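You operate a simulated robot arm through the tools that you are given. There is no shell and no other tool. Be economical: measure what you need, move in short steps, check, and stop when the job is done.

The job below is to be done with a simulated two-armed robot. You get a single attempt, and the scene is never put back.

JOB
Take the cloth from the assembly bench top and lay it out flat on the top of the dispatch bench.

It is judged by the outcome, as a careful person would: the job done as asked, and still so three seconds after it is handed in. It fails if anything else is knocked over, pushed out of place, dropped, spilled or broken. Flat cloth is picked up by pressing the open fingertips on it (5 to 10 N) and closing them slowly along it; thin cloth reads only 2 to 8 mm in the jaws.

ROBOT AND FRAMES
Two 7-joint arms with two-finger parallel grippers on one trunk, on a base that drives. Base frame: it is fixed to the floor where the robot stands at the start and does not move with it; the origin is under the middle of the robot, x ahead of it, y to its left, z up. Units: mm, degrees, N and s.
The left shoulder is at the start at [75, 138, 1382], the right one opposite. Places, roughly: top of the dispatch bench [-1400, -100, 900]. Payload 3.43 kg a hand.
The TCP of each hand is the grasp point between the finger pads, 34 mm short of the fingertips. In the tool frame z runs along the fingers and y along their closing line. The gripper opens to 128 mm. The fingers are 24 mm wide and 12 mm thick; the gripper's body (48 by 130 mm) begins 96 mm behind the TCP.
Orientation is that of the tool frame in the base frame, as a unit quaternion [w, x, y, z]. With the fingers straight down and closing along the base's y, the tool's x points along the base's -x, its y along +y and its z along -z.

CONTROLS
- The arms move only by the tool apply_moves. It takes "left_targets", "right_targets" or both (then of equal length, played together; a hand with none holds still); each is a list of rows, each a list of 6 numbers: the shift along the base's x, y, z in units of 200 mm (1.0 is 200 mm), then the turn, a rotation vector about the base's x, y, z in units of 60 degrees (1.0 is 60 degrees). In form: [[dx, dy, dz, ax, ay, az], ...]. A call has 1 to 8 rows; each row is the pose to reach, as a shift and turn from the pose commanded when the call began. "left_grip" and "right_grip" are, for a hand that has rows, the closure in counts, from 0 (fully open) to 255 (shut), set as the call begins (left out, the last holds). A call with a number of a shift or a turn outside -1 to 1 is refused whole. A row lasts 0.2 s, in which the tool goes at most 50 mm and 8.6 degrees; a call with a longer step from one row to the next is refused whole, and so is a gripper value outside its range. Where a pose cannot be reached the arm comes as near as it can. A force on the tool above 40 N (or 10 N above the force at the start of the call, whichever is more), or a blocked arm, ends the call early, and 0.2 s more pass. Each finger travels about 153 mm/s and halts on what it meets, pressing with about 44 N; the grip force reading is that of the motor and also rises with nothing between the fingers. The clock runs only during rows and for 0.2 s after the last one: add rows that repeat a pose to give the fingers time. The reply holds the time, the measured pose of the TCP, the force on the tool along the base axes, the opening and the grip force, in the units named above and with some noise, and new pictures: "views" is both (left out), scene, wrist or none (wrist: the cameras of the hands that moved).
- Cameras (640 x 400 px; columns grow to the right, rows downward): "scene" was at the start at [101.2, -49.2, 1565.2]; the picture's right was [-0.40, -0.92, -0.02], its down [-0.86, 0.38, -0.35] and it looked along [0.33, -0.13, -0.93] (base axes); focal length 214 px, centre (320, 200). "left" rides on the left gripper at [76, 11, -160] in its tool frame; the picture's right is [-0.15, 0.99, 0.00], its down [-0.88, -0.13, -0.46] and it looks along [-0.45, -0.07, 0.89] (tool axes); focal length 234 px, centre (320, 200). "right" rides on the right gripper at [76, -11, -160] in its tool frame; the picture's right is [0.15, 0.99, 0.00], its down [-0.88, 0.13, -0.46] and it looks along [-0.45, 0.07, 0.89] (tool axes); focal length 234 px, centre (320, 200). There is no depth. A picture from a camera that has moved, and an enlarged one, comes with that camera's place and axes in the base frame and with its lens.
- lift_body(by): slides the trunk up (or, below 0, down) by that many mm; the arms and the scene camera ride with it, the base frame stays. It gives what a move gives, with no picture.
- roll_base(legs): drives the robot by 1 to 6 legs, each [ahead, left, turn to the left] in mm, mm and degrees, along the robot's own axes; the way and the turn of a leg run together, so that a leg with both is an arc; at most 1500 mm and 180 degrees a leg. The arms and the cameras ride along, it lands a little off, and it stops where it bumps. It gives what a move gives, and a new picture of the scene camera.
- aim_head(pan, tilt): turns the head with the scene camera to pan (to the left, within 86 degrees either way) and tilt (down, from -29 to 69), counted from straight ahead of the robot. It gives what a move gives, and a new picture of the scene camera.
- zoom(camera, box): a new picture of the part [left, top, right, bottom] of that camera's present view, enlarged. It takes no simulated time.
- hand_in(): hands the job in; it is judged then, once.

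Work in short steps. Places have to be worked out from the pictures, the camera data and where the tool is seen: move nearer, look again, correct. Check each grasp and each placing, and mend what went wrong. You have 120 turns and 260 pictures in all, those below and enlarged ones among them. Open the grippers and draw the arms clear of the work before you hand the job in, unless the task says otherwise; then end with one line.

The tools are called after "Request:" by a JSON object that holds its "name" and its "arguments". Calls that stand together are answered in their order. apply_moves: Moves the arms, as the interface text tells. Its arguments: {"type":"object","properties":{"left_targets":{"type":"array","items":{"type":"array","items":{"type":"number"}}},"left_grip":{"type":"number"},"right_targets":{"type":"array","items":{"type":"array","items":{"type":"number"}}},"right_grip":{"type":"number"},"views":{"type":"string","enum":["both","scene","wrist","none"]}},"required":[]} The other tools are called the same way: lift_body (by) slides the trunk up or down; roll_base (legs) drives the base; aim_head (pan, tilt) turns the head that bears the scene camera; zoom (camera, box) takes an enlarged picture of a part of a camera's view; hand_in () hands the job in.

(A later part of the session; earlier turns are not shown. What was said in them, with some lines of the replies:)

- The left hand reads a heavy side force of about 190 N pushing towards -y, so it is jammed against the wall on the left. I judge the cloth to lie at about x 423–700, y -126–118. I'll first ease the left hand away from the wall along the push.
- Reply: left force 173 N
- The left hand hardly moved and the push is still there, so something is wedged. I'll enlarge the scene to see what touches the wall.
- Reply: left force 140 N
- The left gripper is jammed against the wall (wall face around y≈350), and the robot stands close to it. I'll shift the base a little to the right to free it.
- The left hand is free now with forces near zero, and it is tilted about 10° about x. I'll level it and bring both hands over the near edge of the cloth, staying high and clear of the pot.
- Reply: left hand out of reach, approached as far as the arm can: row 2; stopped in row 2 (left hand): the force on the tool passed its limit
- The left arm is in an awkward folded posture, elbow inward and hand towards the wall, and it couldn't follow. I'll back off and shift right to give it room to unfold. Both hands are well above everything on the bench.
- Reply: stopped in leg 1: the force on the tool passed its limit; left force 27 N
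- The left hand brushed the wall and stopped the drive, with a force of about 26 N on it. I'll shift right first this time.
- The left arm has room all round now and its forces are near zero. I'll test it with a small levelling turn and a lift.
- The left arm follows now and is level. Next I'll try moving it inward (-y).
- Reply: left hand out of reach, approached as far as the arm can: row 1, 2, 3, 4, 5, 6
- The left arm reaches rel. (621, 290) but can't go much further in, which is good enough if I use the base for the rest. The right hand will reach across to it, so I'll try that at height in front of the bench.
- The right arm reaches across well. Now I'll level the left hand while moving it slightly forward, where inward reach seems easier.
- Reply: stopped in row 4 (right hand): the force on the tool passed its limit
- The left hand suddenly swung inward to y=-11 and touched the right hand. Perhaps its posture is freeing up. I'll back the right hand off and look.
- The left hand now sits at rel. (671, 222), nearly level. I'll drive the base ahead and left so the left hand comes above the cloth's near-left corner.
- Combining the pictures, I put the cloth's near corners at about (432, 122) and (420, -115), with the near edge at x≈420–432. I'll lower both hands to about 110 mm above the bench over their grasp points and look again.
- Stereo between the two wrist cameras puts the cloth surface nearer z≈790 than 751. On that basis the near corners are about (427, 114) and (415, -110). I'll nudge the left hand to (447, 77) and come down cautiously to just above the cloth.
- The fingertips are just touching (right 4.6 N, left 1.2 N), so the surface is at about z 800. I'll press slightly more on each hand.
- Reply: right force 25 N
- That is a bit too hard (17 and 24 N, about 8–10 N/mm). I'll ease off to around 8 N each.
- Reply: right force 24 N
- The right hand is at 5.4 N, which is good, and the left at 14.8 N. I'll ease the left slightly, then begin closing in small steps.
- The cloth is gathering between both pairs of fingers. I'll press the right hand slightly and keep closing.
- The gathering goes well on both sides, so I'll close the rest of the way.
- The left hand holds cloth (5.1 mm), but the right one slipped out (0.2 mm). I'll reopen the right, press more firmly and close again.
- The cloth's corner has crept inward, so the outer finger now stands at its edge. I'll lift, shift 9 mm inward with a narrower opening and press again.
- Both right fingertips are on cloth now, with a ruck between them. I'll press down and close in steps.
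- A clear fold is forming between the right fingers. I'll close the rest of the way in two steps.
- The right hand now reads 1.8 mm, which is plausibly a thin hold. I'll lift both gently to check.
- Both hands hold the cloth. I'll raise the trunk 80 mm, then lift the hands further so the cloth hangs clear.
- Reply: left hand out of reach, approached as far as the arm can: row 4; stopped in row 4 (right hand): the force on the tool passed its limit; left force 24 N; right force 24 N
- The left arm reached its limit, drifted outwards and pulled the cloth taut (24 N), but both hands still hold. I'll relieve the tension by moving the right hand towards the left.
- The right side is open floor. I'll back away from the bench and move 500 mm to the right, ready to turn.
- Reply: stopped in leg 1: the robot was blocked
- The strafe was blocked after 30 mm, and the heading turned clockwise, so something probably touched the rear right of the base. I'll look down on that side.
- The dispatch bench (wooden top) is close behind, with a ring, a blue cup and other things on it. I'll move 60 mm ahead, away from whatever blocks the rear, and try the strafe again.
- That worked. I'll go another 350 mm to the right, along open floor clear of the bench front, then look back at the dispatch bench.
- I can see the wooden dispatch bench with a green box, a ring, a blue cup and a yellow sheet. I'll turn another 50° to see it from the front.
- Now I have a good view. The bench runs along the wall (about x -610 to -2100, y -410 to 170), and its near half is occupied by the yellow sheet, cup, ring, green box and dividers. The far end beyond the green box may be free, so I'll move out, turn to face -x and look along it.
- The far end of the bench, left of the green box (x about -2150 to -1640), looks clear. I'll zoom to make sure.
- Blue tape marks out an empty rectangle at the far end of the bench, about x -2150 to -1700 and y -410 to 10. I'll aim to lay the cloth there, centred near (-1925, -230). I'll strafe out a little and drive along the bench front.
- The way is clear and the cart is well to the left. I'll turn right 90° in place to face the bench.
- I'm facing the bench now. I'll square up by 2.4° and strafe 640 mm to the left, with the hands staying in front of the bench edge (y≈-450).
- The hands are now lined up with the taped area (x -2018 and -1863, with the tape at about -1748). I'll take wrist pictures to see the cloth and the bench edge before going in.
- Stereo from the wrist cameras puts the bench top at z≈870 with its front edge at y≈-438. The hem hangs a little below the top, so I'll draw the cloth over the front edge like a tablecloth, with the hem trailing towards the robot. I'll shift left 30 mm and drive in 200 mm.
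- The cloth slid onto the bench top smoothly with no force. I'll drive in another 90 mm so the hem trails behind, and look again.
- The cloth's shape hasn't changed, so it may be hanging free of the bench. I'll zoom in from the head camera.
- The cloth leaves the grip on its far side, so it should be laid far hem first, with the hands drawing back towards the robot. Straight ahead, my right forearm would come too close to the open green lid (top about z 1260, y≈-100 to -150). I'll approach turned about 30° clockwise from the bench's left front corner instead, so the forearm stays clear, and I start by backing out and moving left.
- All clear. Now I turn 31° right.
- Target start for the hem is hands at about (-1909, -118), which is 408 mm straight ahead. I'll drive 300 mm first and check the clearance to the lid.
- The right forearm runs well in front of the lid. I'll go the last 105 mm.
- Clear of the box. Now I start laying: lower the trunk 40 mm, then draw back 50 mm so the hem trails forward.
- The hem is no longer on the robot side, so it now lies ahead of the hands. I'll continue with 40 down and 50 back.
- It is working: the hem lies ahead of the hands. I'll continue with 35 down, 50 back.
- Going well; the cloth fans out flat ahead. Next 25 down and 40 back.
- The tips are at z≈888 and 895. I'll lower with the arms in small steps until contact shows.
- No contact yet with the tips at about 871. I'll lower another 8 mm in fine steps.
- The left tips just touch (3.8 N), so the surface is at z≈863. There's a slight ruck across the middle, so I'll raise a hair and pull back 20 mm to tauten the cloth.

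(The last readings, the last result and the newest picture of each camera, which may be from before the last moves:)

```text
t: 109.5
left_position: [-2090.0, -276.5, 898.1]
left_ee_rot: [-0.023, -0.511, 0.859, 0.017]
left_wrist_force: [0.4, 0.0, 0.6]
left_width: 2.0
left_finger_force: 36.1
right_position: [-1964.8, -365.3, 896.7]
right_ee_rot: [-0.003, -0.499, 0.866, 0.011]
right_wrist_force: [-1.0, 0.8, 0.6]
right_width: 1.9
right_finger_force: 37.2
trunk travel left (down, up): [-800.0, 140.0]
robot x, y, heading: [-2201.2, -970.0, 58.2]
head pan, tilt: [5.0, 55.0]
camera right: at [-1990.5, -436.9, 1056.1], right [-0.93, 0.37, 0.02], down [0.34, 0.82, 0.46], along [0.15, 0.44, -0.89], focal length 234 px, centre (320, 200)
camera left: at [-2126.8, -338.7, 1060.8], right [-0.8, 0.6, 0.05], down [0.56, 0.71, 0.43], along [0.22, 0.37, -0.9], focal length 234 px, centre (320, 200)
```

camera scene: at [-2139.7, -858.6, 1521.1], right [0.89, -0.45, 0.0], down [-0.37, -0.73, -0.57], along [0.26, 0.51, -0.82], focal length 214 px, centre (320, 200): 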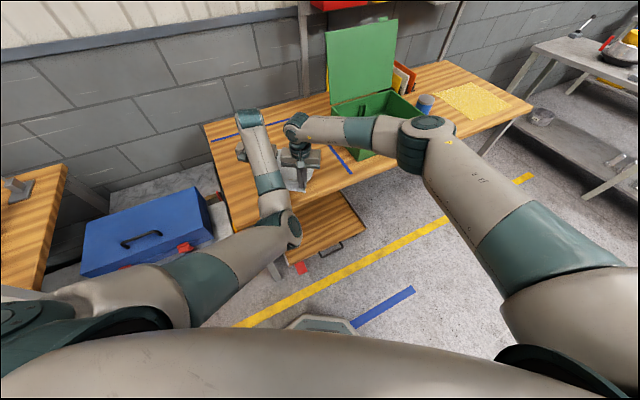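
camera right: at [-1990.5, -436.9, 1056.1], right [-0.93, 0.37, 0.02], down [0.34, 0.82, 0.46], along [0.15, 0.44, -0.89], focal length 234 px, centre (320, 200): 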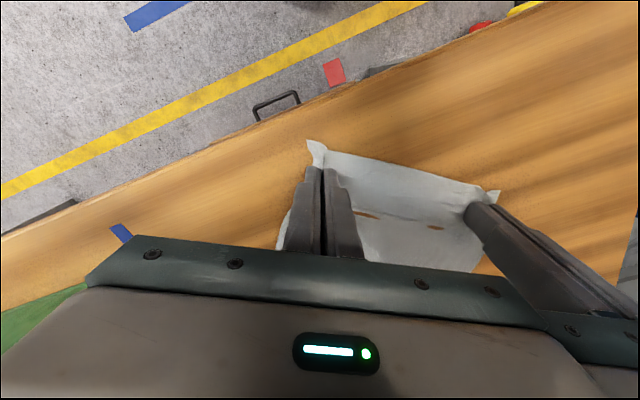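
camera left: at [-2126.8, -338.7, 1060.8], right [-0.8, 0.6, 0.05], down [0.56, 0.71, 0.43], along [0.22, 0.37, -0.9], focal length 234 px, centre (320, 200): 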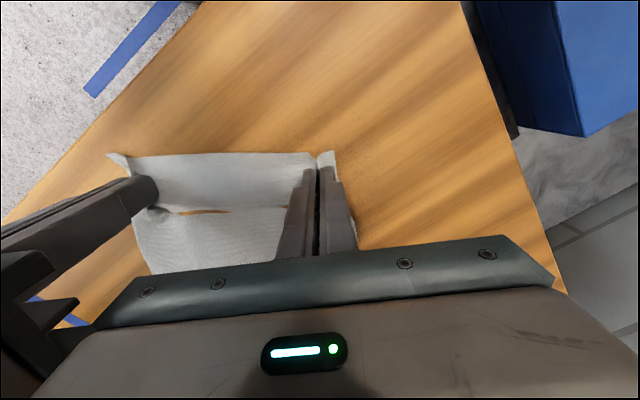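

The cloth lies almost flush (wood peeks through only where the cloth sits on the surface). Now I release by opening both grippers modestly.

Request:
{"name": "apply_moves", "arguments": {"left_targets": [[0, 0, 0, 0, 0, 0], [0, 0, 0, 0, 0, 0], [0, 0, 0, 0, 0, 0]], "right_targets": [[0, 0, 0, 0, 0, 0], [0, 0, 0, 0, 0, 0], [0, 0, 0, 0, 0, 0]], "left_grip": 215, "right_grip": 215, "views": "wrist"}}

```text
t: 110.3
left_position: [-2090.9, -277.8, 898.4]
left_ee_rot: [-0.024, -0.512, 0.859, 0.018]
left_wrist_force: [0.7, 0.5, 0.7]
left_width: 20.1
left_finger_force: 0.0
right_position: [-1963.5, -366.0, 896.8]
right_ee_rot: [-0.002, -0.5, 0.866, 0.01]
right_wrist_force: [0.1, -0.1, 0.7]
right_width: 20.0
right_finger_force: 0.0
trunk travel left (down, up): [-800.0, 140.0]
robot x, y, heading: [-2198.3, -969.5, 58.4]
head pan, tilt: [5.0, 55.0]
camera right: at [-1991.0, -438.0, 1056.7], right [-0.93, 0.37, 0.02], down [0.34, 0.82, 0.46], along [0.16, 0.44, -0.89], focal length 234 px, centre (320, 200)
camera left: at [-2127.4, -339.7, 1061.6], right [-0.8, 0.6, 0.05], down [0.56, 0.71, 0.43], along [0.22, 0.37, -0.9], focal length 234 px, centre (320, 200)
```

right: 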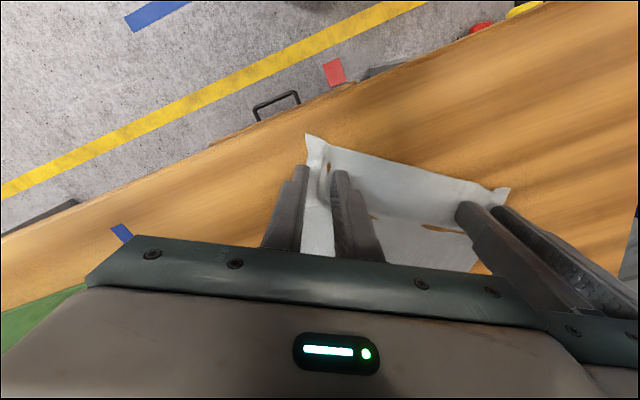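
left: 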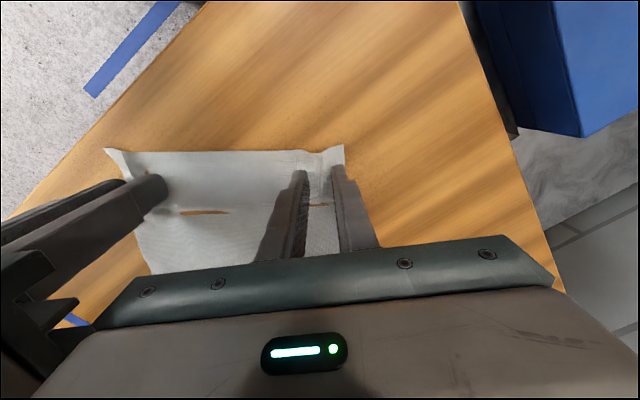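

Released, and the cloth springs out nearly flat at both corners. I'll raise the trunk straight up and inspect.

Request:
{"name": "lift_body", "arguments": {"by": 120}}

Request:
{"name": "apply_moves", "arguments": {"left_targets": [[0, 0, 0, 0, 0, 0]], "right_targets": [[0, 0, 0, 0, 0, 0]], "views": "wrist"}}

```text
t: 111.8
left_position: [-2090.3, -277.6, 1019.0]
left_ee_rot: [-0.023, -0.512, 0.859, 0.018]
left_wrist_force: [-0.5, 0.4, -0.8]
left_width: 20.2
left_finger_force: 0.0
right_position: [-1964.5, -365.4, 1016.2]
right_ee_rot: [-0.003, -0.5, 0.866, 0.011]
right_wrist_force: [0.0, 0.1, 0.0]
right_width: 20.1
right_finger_force: 0.2
trunk travel left (down, up): [-920.0, 20.0]
robot x, y, heading: [-2197.3, -966.9, 58.3]
head pan, tilt: [5.0, 55.0]
```

```text
t: 112.2
left_position: [-2090.9, -278.3, 1018.8]
left_ee_rot: [-0.022, -0.512, 0.859, 0.018]
left_wrist_force: [0.3, 0.5, 0.0]
left_width: 20.1
left_finger_force: 0.0
right_position: [-1965.0, -366.6, 1017.1]
right_ee_rot: [-0.003, -0.499, 0.867, 0.011]
right_wrist_force: [-0.2, -0.8, -0.2]
right_width: 20.1
right_finger_force: 0.1
trunk travel left (down, up): [-920.0, 20.0]
robot x, y, heading: [-2201.6, -967.7, 58.3]
head pan, tilt: [5.0, 55.0]
camera right: at [-1991.0, -438.0, 1176.7], right [-0.93, 0.37, 0.02], down [0.34, 0.82, 0.46], along [0.16, 0.44, -0.89], focal length 234 px, centre (320, 200)
camera left: at [-2127.3, -339.8, 1181.6], right [-0.8, 0.6, 0.05], down [0.56, 0.71, 0.43], along [0.22, 0.37, -0.9], focal length 234 px, centre (320, 200)
```

right: 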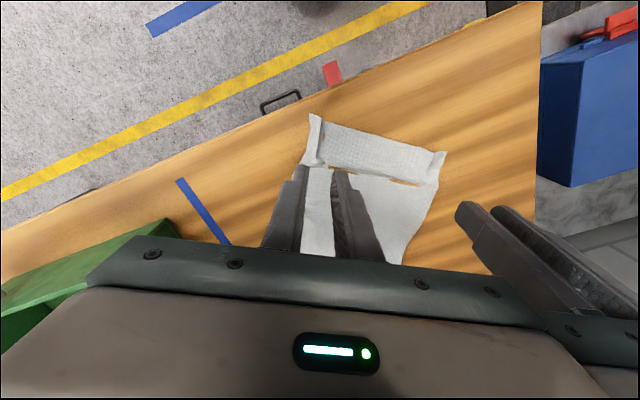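
left: 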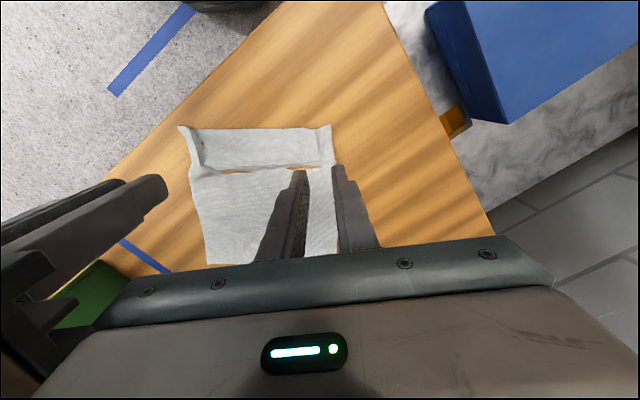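

The cloth is nearly flat, with a crease across the strip near the grip edge. I'll back off to see the whole cloth.

Request:
{"name": "roll_base", "arguments": {"legs": [[-120, 0, 0]]}}

Request:
{"name": "apply_moves", "arguments": {"left_targets": [[0, 0, 0, 0, 0, 0]], "right_targets": [[0, 0, 0, 0, 0, 0]], "views": "none"}}

Request:
{"name": "zoom", "arguments": {"camera": "right", "box": [220, 90, 540, 290]}}

Request:
{"name": "zoom", "arguments": {"camera": "left", "box": [100, 90, 420, 290]}}

```text
t: 113.4
left_position: [-2151.4, -375.0, 1018.2]
left_ee_rot: [-0.023, -0.511, 0.859, 0.018]
left_wrist_force: [-0.2, 0.6, 0.2]
left_width: 20.0
left_finger_force: 0.0
right_position: [-2024.8, -463.7, 1016.5]
right_ee_rot: [-0.003, -0.499, 0.866, 0.01]
right_wrist_force: [0.4, -0.1, 0.2]
right_width: 20.1
right_finger_force: 0.0
trunk travel left (down, up): [-920.0, 20.0]
robot x, y, heading: [-2255.6, -1063.9, 58.2]
head pan, tilt: [5.0, 55.0]
camera scene: at [-2201.2, -957.8, 1641.1], right [0.89, -0.45, 0.0], down [-0.37, -0.73, -0.57], along [0.26, 0.51, -0.82], focal length 214 px, centre (320, 200)
```

scene: 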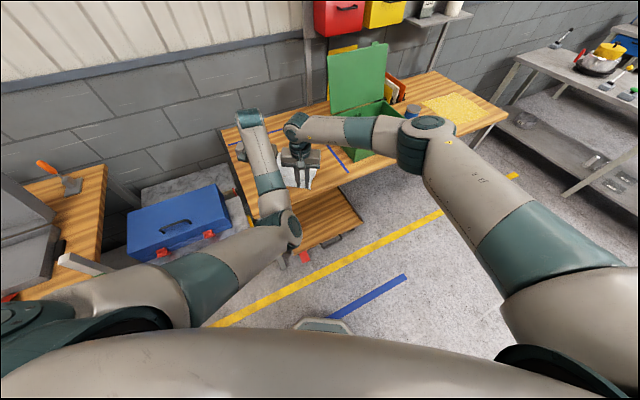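

```text
t: 113.8
left_position: [-2152.2, -374.6, 1018.6]
left_ee_rot: [-0.023, -0.511, 0.859, 0.018]
left_wrist_force: [0.9, 0.4, -0.5]
left_width: 20.3
left_finger_force: 0.1
right_position: [-2024.8, -463.2, 1016.0]
right_ee_rot: [-0.003, -0.5, 0.866, 0.01]
right_wrist_force: [-1.2, 0.2, -0.3]
right_width: 20.1
right_finger_force: 0.0
trunk travel left (down, up): [-920.0, 20.0]
robot x, y, heading: [-2256.2, -1067.3, 58.3]
head pan, tilt: [5.0, 55.0]
```

```text
2.00 times, centred on (380, 190) of right
camera zoom: at [-2050.5, -534.8, 1175.8], right [-0.93, 0.37, 0.02], down [0.34, 0.82, 0.46], along [0.15, 0.44, -0.89], focal length 468 px, centre (200, 220)
```

zoom: 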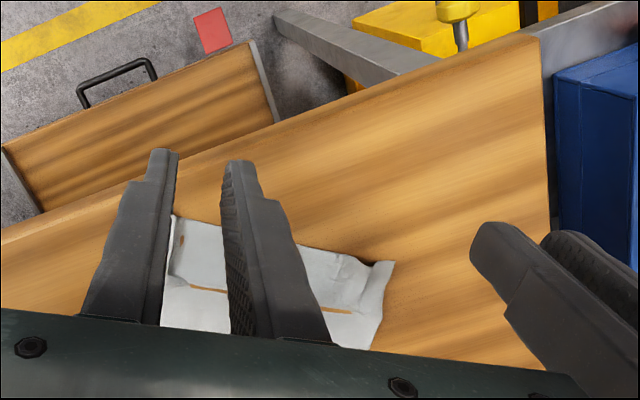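

```text
2.00 times, centred on (260, 190) of left
camera zoom: at [-2187.1, -436.6, 1180.6], right [-0.8, 0.6, 0.05], down [0.56, 0.71, 0.43], along [0.22, 0.37, -0.9], focal length 468 px, centre (440, 220)
```

zoom: 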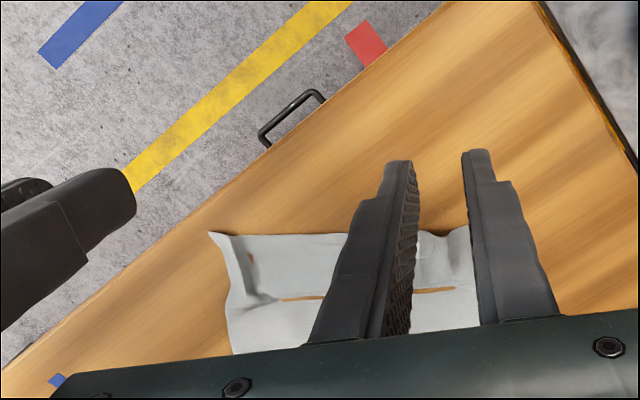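

I'll back off further so the head camera sees the cloth past the arms.

Request:
{"name": "roll_base", "arguments": {"legs": [[-250, 0, 0]]}}

Request:
{"name": "aim_head", "arguments": {"pan": 0, "tilt": 42}}

```text
t: 115.7
left_position: [-2282.9, -590.6, 1018.4]
left_ee_rot: [-0.023, -0.511, 0.859, 0.017]
left_wrist_force: [-0.5, 0.0, 0.6]
left_width: 20.0
left_finger_force: 0.1
right_position: [-2155.4, -678.2, 1016.4]
right_ee_rot: [-0.004, -0.498, 0.867, 0.01]
right_wrist_force: [0.3, 0.2, -0.3]
right_width: 20.1
right_finger_force: 0.1
trunk travel left (down, up): [-920.0, 20.0]
robot x, y, heading: [-2394.8, -1280.5, 58.2]
head pan, tilt: [5.0, 55.0]
camera scene: at [-2334.0, -1173.1, 1641.1], right [0.89, -0.45, 0.0], down [-0.37, -0.73, -0.57], along [0.26, 0.51, -0.82], focal length 214 px, centre (320, 200)
```

scene: 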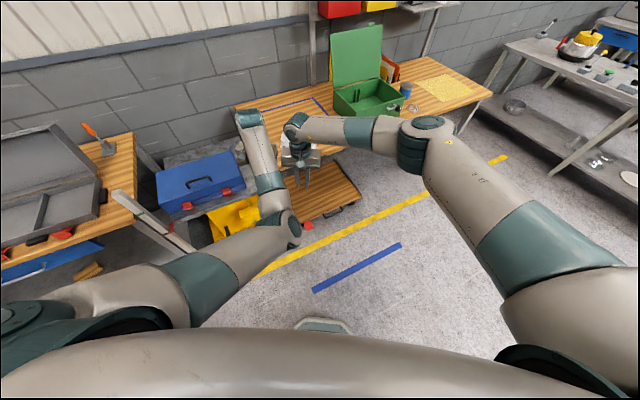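

```text
t: 116.4
left_position: [-2283.0, -591.7, 1020.2]
left_ee_rot: [-0.022, -0.511, 0.859, 0.018]
left_wrist_force: [-0.1, 0.4, 0.8]
left_width: 20.0
left_finger_force: 0.0
right_position: [-2156.4, -679.7, 1019.1]
right_ee_rot: [-0.002, -0.499, 0.867, 0.012]
right_wrist_force: [0.1, -0.3, -0.2]
right_width: 20.1
right_finger_force: 0.1
trunk travel left (down, up): [-920.0, 20.0]
robot x, y, heading: [-2390.8, -1283.8, 58.1]
head pan, tilt: [0.0, 42.0]
camera scene: at [-2324.1, -1169.1, 1659.1], right [0.85, -0.53, 0.0], down [-0.35, -0.57, -0.74], along [0.39, 0.63, -0.67], focal length 214 px, centre (320, 200)
```

scene: 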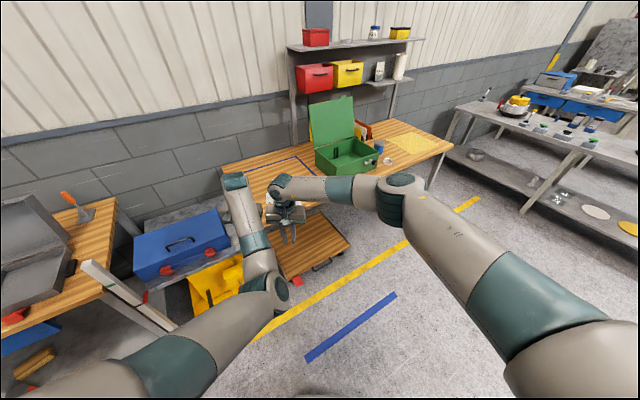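

The right hand blocks the view. I'll swing it to the right, over open floor, and look.

Request:
{"name": "apply_moves", "arguments": {"right_targets": [[0.2, -0.13, 0, 0, 0, 0], [0.4, -0.26, 0, 0, 0, 0], [0.6, -0.39, 0, 0, 0, 0], [0.8, -0.52, 0, 0, 0, 0], [0.98, -0.64, 0, 0, 0, 0], [0.98, -0.64, 0, 0, 0, 0]], "views": "scene"}}

Request:
{"name": "zoom", "arguments": {"camera": "scene", "box": [230, 150, 350, 230]}}

```text
t: 117.8
left_position: [-2283.8, -590.5, 1018.4]
left_ee_rot: [-0.022, -0.511, 0.859, 0.018]
left_wrist_force: [0.4, -0.7, -0.1]
left_width: 20.2
left_finger_force: 0.1
right_position: [-1962.6, -803.8, 1016.0]
right_ee_rot: [-0.002, -0.499, 0.867, 0.01]
right_wrist_force: [0.3, -0.5, 0.0]
right_width: 19.9
right_finger_force: 0.1
trunk travel left (down, up): [-920.0, 20.0]
robot x, y, heading: [-2394.2, -1282.5, 58.2]
head pan, tilt: [0.0, 42.0]
camera scene: at [-2324.8, -1167.0, 1659.1], right [0.85, -0.53, 0.0], down [-0.35, -0.57, -0.74], along [0.39, 0.63, -0.67], focal length 214 px, centre (320, 200)
```

scene: 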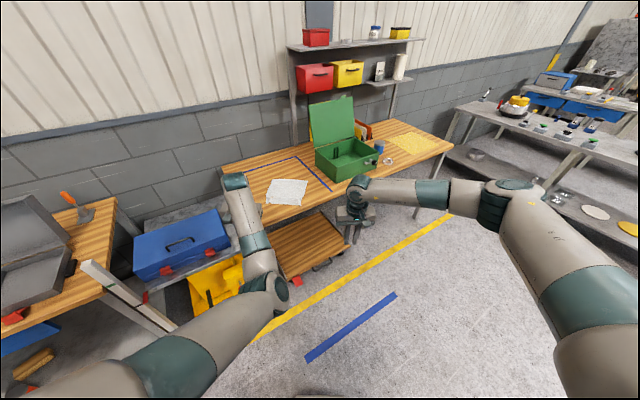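

```text
5.00 times, centred on (290, 190) of scene
camera zoom: at [-2324.8, -1167.0, 1659.1], right [0.85, -0.53, 0.0], down [-0.35, -0.57, -0.74], along [0.39, 0.63, -0.67], focal length 1072 px, centre (470, 250)
```

zoom: 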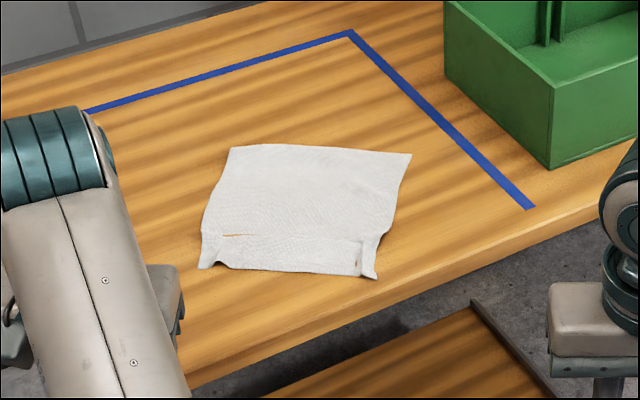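

The cloth lies flat in the taped area with only small puckers at the two near corners where I pinched it. I'll smooth those by pressing closed fingertips on the outer corners and drawing them apart slightly. First I bring the right hand back and return.

Request:
{"name": "apply_moves", "arguments": {"right_targets": [[-0.2, 0.13, 0, 0, 0, 0], [-0.4, 0.26, 0, 0, 0, 0], [-0.58, 0.38, 0, 0, 0, 0], [-0.75, 0.49, 0, 0, 0, 0], [-0.85, 0.555, 0, 0, 0, 0], [-0.85, 0.555, 0, 0, 0, 0]], "left_targets": [[-0.05, 0.03, 0, 0, 0, 0], [-0.1, 0.06, 0, 0, 0, 0], [-0.13, 0.08, 0, 0, 0, 0], [-0.13, 0.08, 0, 0, 0, 0], [-0.13, 0.08, 0, 0, 0, 0], [-0.13, 0.08, 0, 0, 0, 0]], "left_grip": 255, "right_grip": 255, "views": "none"}}

Request:
{"name": "roll_base", "arguments": {"legs": [[370, 0, 0]]}}

Request:
{"name": "lift_body", "arguments": {"by": -85}}

Request:
{"name": "apply_moves", "arguments": {"left_targets": [[0, 0, 0, 0, 0, 0]], "right_targets": [[0, 0, 0, 0, 0, 0]], "views": "wrist"}}

```text
t: 119.2
left_position: [-2308.1, -576.3, 1018.7]
left_ee_rot: [-0.022, -0.512, 0.859, 0.018]
left_wrist_force: [0.7, 0.4, 0.2]
left_width: 0.0
left_finger_force: 32.4
right_position: [-2128.1, -698.7, 1015.8]
right_ee_rot: [-0.002, -0.498, 0.867, 0.011]
right_wrist_force: [0.1, -0.9, -1.0]
right_width: 0.1
right_finger_force: 32.8
trunk travel left (down, up): [-920.0, 20.0]
robot x, y, heading: [-2391.1, -1285.8, 58.1]
head pan, tilt: [0.0, 42.0]
```

```text
t: 121.5
left_position: [-2121.1, -266.7, 1019.8]
left_ee_rot: [-0.021, -0.51, 0.859, 0.019]
left_wrist_force: [-0.4, -0.6, -0.6]
left_width: 0.0
left_finger_force: 33.3
right_position: [-1939.7, -390.6, 1016.8]
right_ee_rot: [-0.002, -0.499, 0.867, 0.01]
right_wrist_force: [0.0, 0.4, 0.6]
right_width: 0.1
right_finger_force: 33.3
trunk travel left (down, up): [-920.0, 20.0]
robot x, y, heading: [-2200.6, -974.6, 58.3]
head pan, tilt: [0.0, 42.0]
camera scene: at [-2133.6, -860.4, 1659.3], right [0.85, -0.53, 0.0], down [-0.35, -0.57, -0.74], along [0.39, 0.63, -0.67], focal length 214 px, centre (320, 200)
```

scene: 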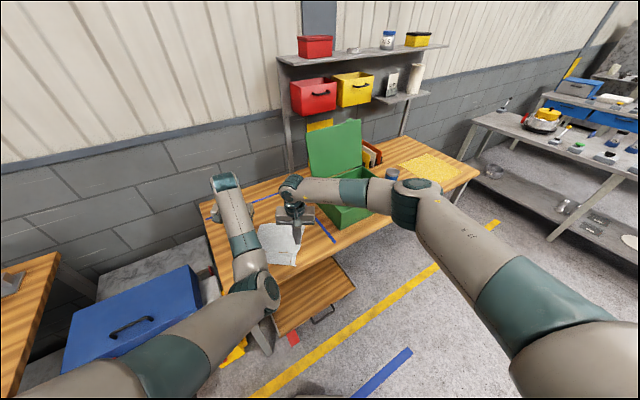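

```text
t: 122.7
left_position: [-2118.9, -265.8, 933.4]
left_ee_rot: [-0.024, -0.51, 0.86, 0.018]
left_wrist_force: [0.1, 0.0, 0.2]
left_width: 0.0
left_finger_force: 33.2
right_position: [-1940.9, -387.4, 930.7]
right_ee_rot: [-0.002, -0.499, 0.867, 0.01]
right_wrist_force: [-0.1, 0.6, -0.2]
right_width: 0.0
right_finger_force: 33.1
trunk travel left (down, up): [-835.0, 105.0]
robot x, y, heading: [-2199.7, -973.2, 58.4]
head pan, tilt: [0.0, 42.0]
```

```text
t: 123.1
left_position: [-2118.4, -266.6, 932.9]
left_ee_rot: [-0.023, -0.512, 0.859, 0.017]
left_wrist_force: [0.8, 0.3, -0.1]
left_width: 0.0
left_finger_force: 33.4
right_position: [-1939.7, -389.1, 931.9]
right_ee_rot: [-0.003, -0.499, 0.866, 0.011]
right_wrist_force: [0.0, 0.2, -1.0]
right_width: 0.0
right_finger_force: 33.4
trunk travel left (down, up): [-835.0, 105.0]
robot x, y, heading: [-2199.7, -970.8, 58.4]
head pan, tilt: [0.0, 42.0]
camera right: at [-1966.0, -460.2, 1090.2], right [-0.93, 0.37, 0.02], down [0.34, 0.82, 0.46], along [0.16, 0.44, -0.89], focal length 234 px, centre (320, 200)
camera left: at [-2155.5, -328.0, 1095.3], right [-0.8, 0.6, 0.05], down [0.56, 0.71, 0.43], along [0.22, 0.37, -0.9], focal length 234 px, centre (320, 200)
```

right: 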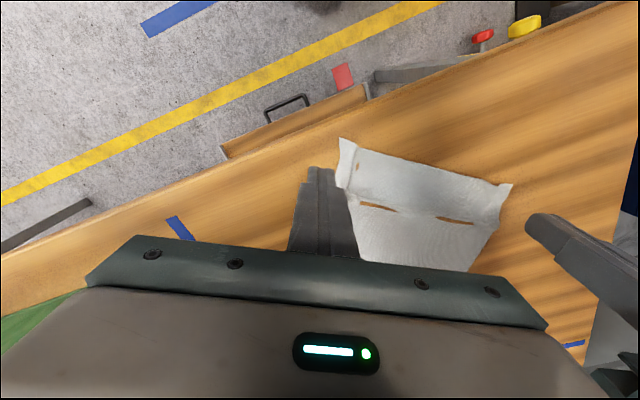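
left: 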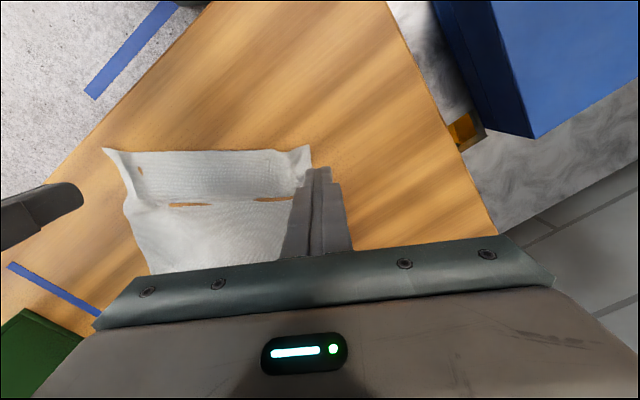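

The near corners measure at (-2125, -286) and (-1969, -403), with ridges 20–30 mm in from each. I'll place the closed fingertips just on the corners, outside the ridges, and come down to near contact.

Request:
{"name": "apply_moves", "arguments": {"left_targets": [[0.04, -0.04, 0, 0, 0, 0], [0.045, -0.045, -0.08, 0, 0, 0], [0.045, -0.045, -0.15, 0, 0, 0], [0.045, -0.045, -0.165, 0, 0, 0], [0.045, -0.045, -0.165, 0, 0, 0]], "right_targets": [[-0.1, 0.03, 0, 0, 0, 0], [-0.13, 0.03, -0.08, 0, 0, 0], [-0.13, 0.03, -0.15, 0, 0, 0], [-0.13, 0.03, -0.165, 0, 0, 0], [-0.13, 0.03, -0.165, 0, 0, 0]], "views": "wrist"}}

```text
t: 124.3
left_position: [-2109.6, -275.6, 899.3]
left_ee_rot: [-0.023, -0.512, 0.858, 0.018]
left_wrist_force: [0.8, 0.5, -0.2]
left_width: 0.2
left_finger_force: 33.2
right_position: [-1964.1, -382.1, 895.7]
right_ee_rot: [-0.003, -0.499, 0.867, 0.01]
right_wrist_force: [-0.3, 0.1, 0.1]
right_width: 0.1
right_finger_force: 33.0
trunk travel left (down, up): [-835.0, 105.0]
robot x, y, heading: [-2198.6, -976.2, 58.3]
head pan, tilt: [0.0, 42.0]
camera right: at [-1991.1, -454.1, 1056.1], right [-0.93, 0.37, 0.02], down [0.34, 0.82, 0.46], along [0.16, 0.44, -0.89], focal length 234 px, centre (320, 200)
camera left: at [-2146.2, -337.0, 1061.1], right [-0.8, 0.6, 0.05], down [0.56, 0.71, 0.43], along [0.22, 0.37, -0.9], focal length 234 px, centre (320, 200)
```

right: 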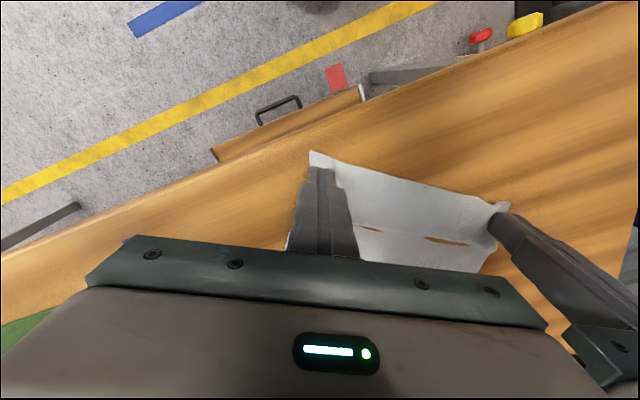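
left: 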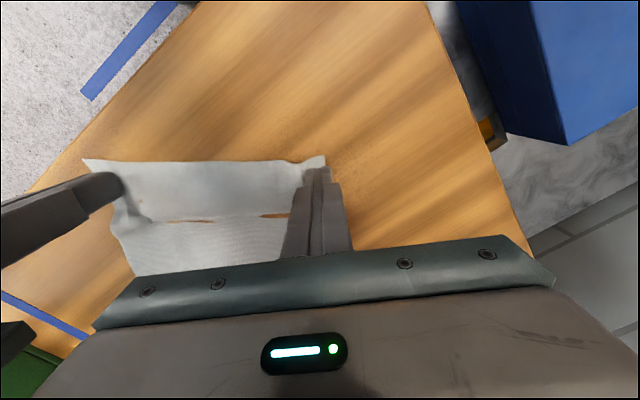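

The fingertips sit on both corners. I'll press lightly.

Request:
{"name": "apply_moves", "arguments": {"left_targets": [[0, 0, -0.01, 0, 0, 0], [0, 0, -0.015, 0, 0, 0], [0, 0, -0.015, 0, 0, 0]], "right_targets": [[0, 0, -0.005, 0, 0, 0], [0, 0, -0.01, 0, 0, 0], [0, 0, -0.01, 0, 0, 0]], "views": "none"}}

```text
t: 125.1
left_position: [-2111.0, -275.5, 897.2]
left_ee_rot: [-0.022, -0.511, 0.859, 0.018]
left_wrist_force: [0.6, -0.2, 0.9]
left_width: 0.1
left_finger_force: 33.2
right_position: [-1965.6, -382.8, 895.0]
right_ee_rot: [-0.003, -0.499, 0.867, 0.01]
right_wrist_force: [-0.5, -0.1, -0.6]
right_width: 0.0
right_finger_force: 32.4
trunk travel left (down, up): [-835.0, 105.0]
robot x, y, heading: [-2199.9, -976.0, 58.4]
head pan, tilt: [0.0, 42.0]
```

Request:
{"name": "apply_moves", "arguments": {"left_targets": [[0, 0, -0.003, 0, 0, 0], [0, 0, -0.005, 0, 0, 0], [0, 0, -0.005, 0, 0, 0]], "right_targets": [[0, 0, -0.007, 0, 0, 0], [0, 0, -0.012, 0, 0, 0], [0, 0, -0.012, 0, 0, 0]], "views": "none"}}

```text
t: 125.9
left_position: [-2109.8, -277.3, 897.4]
left_ee_rot: [-0.022, -0.512, 0.859, 0.018]
left_wrist_force: [0.1, -0.4, -1.1]
left_width: 0.0
left_finger_force: 33.2
right_position: [-1964.7, -381.9, 895.7]
right_ee_rot: [-0.001, -0.498, 0.867, 0.012]
right_wrist_force: [2.1, 3.4, 17.7]
right_width: 0.0
right_finger_force: 33.0
trunk travel left (down, up): [-835.0, 105.0]
robot x, y, heading: [-2206.2, -973.2, 58.3]
head pan, tilt: [0.0, 42.0]
```

Request:
{"name": "apply_moves", "arguments": {"left_targets": [[0, 0, -0.004, 0, 0, 0], [0, 0, -0.008, 0, 0, 0], [0, 0, -0.008, 0, 0, 0]], "right_targets": [[0, 0, 0.006, 0, 0, 0], [0, 0, 0.007, 0, 0, 0], [0, 0, 0.007, 0, 0, 0]], "views": "none"}}

```text
t: 126.7
left_position: [-2110.0, -274.9, 894.5]
left_ee_rot: [-0.021, -0.511, 0.859, 0.019]
left_wrist_force: [1.1, 0.5, 5.0]
left_width: 0.0
left_finger_force: 33.3
right_position: [-1967.3, -385.4, 894.7]
right_ee_rot: [-0.003, -0.5, 0.866, 0.01]
right_wrist_force: [-0.3, 0.6, 2.8]
right_width: 0.2
right_finger_force: 33.3
trunk travel left (down, up): [-835.0, 105.0]
robot x, y, heading: [-2202.8, -975.1, 58.3]
head pan, tilt: [0.0, 42.0]
```

Light contact on both (5 and 3 N). I'll draw the corners apart by 14 mm each, slowly.

Request:
{"name": "apply_moves", "arguments": {"left_targets": [[-0.014, 0.01, 0, 0, 0, 0], [-0.028, 0.021, 0, 0, 0, 0], [-0.042, 0.031, 0, 0, 0, 0], [-0.056, 0.042, 0, 0, 0, 0], [-0.056, 0.042, 0, 0, 0, 0]], "right_targets": [[0.014, -0.01, -0.002, 0, 0, 0], [0.028, -0.021, -0.002, 0, 0, 0], [0.042, -0.031, -0.002, 0, 0, 0], [0.056, -0.042, -0.002, 0, 0, 0], [0.056, -0.042, -0.002, 0, 0, 0]], "views": "wrist"}}

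```text
t: 127.9
left_position: [-2120.7, -265.8, 895.5]
left_ee_rot: [-0.022, -0.511, 0.859, 0.018]
left_wrist_force: [2.5, -3.0, 5.5]
left_width: 0.0
left_finger_force: 33.8
right_position: [-1955.4, -391.8, 895.5]
right_ee_rot: [-0.001, -0.499, 0.866, 0.011]
right_wrist_force: [-2.2, 2.9, 10.2]
right_width: 0.0
right_finger_force: 32.4
trunk travel left (down, up): [-835.0, 105.0]
robot x, y, heading: [-2199.9, -975.7, 58.2]
head pan, tilt: [0.0, 42.0]
camera right: at [-1981.6, -463.8, 1054.5], right [-0.93, 0.37, 0.02], down [0.34, 0.82, 0.47], along [0.16, 0.44, -0.88], focal length 234 px, centre (320, 200)
camera left: at [-2158.2, -328.9, 1057.7], right [-0.8, 0.6, 0.05], down [0.56, 0.71, 0.43], along [0.22, 0.37, -0.9], focal length 234 px, centre (320, 200)
```

right: 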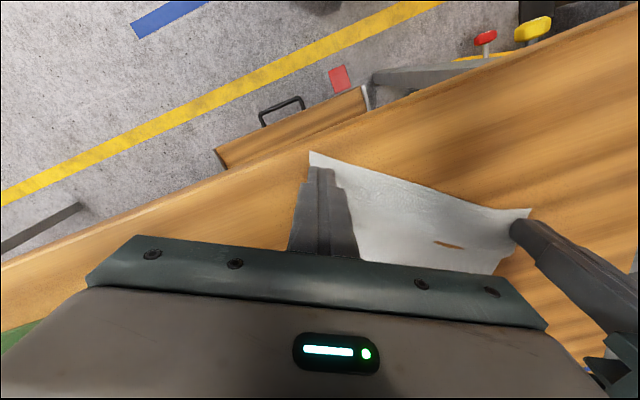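
left: 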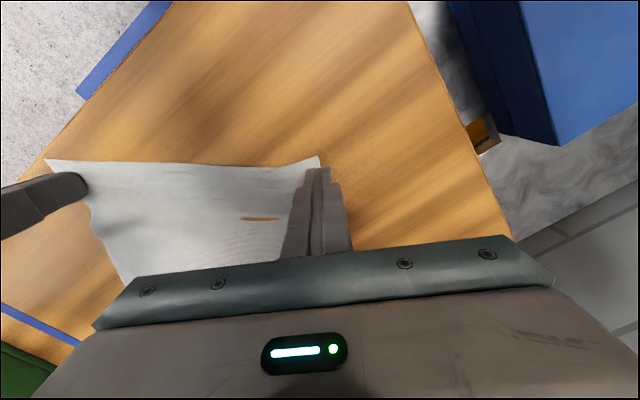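

The puckers pulled out, and the near edge is straight and taut (about 4 N each way). I'll lift straight up and back away.

Request:
{"name": "lift_body", "arguments": {"by": 100}}

Request:
{"name": "roll_base", "arguments": {"legs": [[-400, 0, 0]]}}

Request:
{"name": "apply_moves", "arguments": {"right_targets": [[0.2, -0.13, 0, 0, 0, 0], [0.4, -0.26, 0, 0, 0, 0], [0.6, -0.39, 0, 0, 0, 0], [0.8, -0.52, 0, 0, 0, 0], [0.8, -0.52, 0, 0, 0, 0]], "left_targets": [[0, 0, 0, 0, 0, 0], [0, 0, 0, 0, 0, 0], [0, 0, 0, 0, 0, 0], [0, 0, 0, 0, 0, 0], [0, 0, 0, 0, 0, 0]], "left_grip": 100, "right_grip": 100, "views": "scene"}}

Request:
{"name": "zoom", "arguments": {"camera": "scene", "box": [230, 140, 350, 220]}}

```text
t: 129.3
left_position: [-2122.8, -266.3, 994.8]
left_ee_rot: [-0.023, -0.51, 0.86, 0.019]
left_wrist_force: [0.1, 0.2, 0.1]
left_width: 0.0
left_finger_force: 33.4
right_position: [-1954.2, -390.5, 994.1]
right_ee_rot: [-0.003, -0.499, 0.867, 0.01]
right_wrist_force: [-0.7, -0.3, 0.6]
right_width: 0.0
right_finger_force: 33.2
trunk travel left (down, up): [-935.0, 5.0]
robot x, y, heading: [-2201.9, -975.3, 58.4]
head pan, tilt: [0.0, 42.0]
```

```text
t: 131.7
left_position: [-2330.5, -601.4, 993.6]
left_ee_rot: [-0.022, -0.513, 0.858, 0.018]
left_wrist_force: [0.9, 0.4, -0.2]
left_width: 0.0
left_finger_force: 33.4
right_position: [-2162.6, -725.2, 994.1]
right_ee_rot: [-0.003, -0.501, 0.865, 0.01]
right_wrist_force: [0.6, 0.0, -0.2]
right_width: 0.0
right_finger_force: 33.6
trunk travel left (down, up): [-935.0, 5.0]
robot x, y, heading: [-2408.5, -1307.9, 58.4]
head pan, tilt: [0.0, 42.0]
camera scene: at [-2338.7, -1193.4, 1673.9], right [0.85, -0.52, 0.0], down [-0.35, -0.57, -0.74], along [0.39, 0.63, -0.67], focal length 214 px, centre (320, 200)
```

scene: 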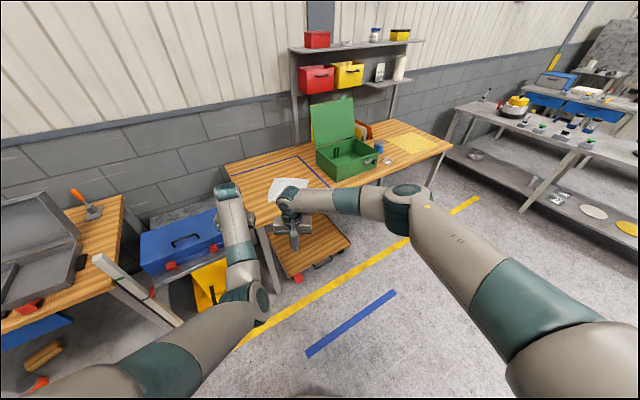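

```text
t: 132.9
left_position: [-2331.1, -601.3, 993.8]
left_ee_rot: [-0.022, -0.513, 0.858, 0.017]
left_wrist_force: [0.0, 0.4, 0.2]
left_width: 77.9
left_finger_force: 0.0
right_position: [-2004.4, -828.5, 992.9]
right_ee_rot: [-0.002, -0.501, 0.866, 0.011]
right_wrist_force: [-0.3, 0.4, -0.2]
right_width: 77.7
right_finger_force: 0.1
trunk travel left (down, up): [-935.0, 5.0]
robot x, y, heading: [-2408.8, -1312.2, 58.9]
head pan, tilt: [0.0, 42.0]
camera scene: at [-2340.2, -1194.0, 1674.0], right [0.85, -0.52, 0.0], down [-0.35, -0.57, -0.74], along [0.39, 0.63, -0.67], focal length 214 px, centre (320, 200)
```

scene: 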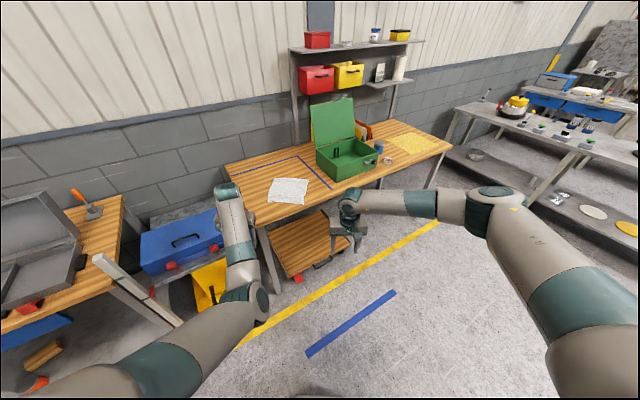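

```text
5.00 times, centred on (290, 180) of scene
camera zoom: at [-2340.2, -1194.0, 1674.0], right [0.85, -0.52, 0.0], down [-0.35, -0.57, -0.74], along [0.39, 0.63, -0.67], focal length 1072 px, centre (470, 300)
```

zoom: 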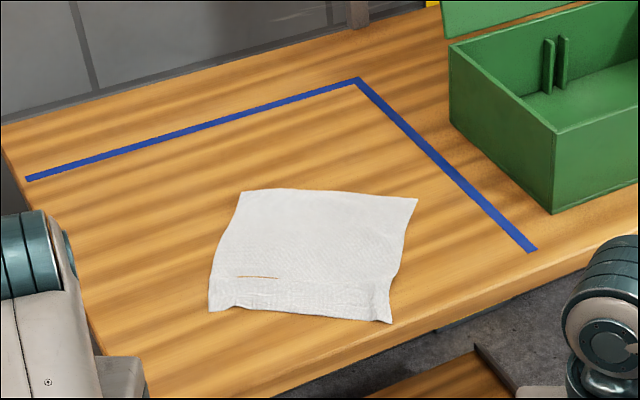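

The cloth lies flat and square in the taped area of the dispatch bench, and nothing else there looks disturbed. The grippers are open and the arms are well clear, so I hand it in.

Request:
{"name": "hand_in", "arguments": {}}

```text
The job is handed in.
```

The cloth is laid out flat on the dispatch bench top, inside the taped area at its far end, with grippers open and arms clear; nothing else looked moved or knocked over in the last view.
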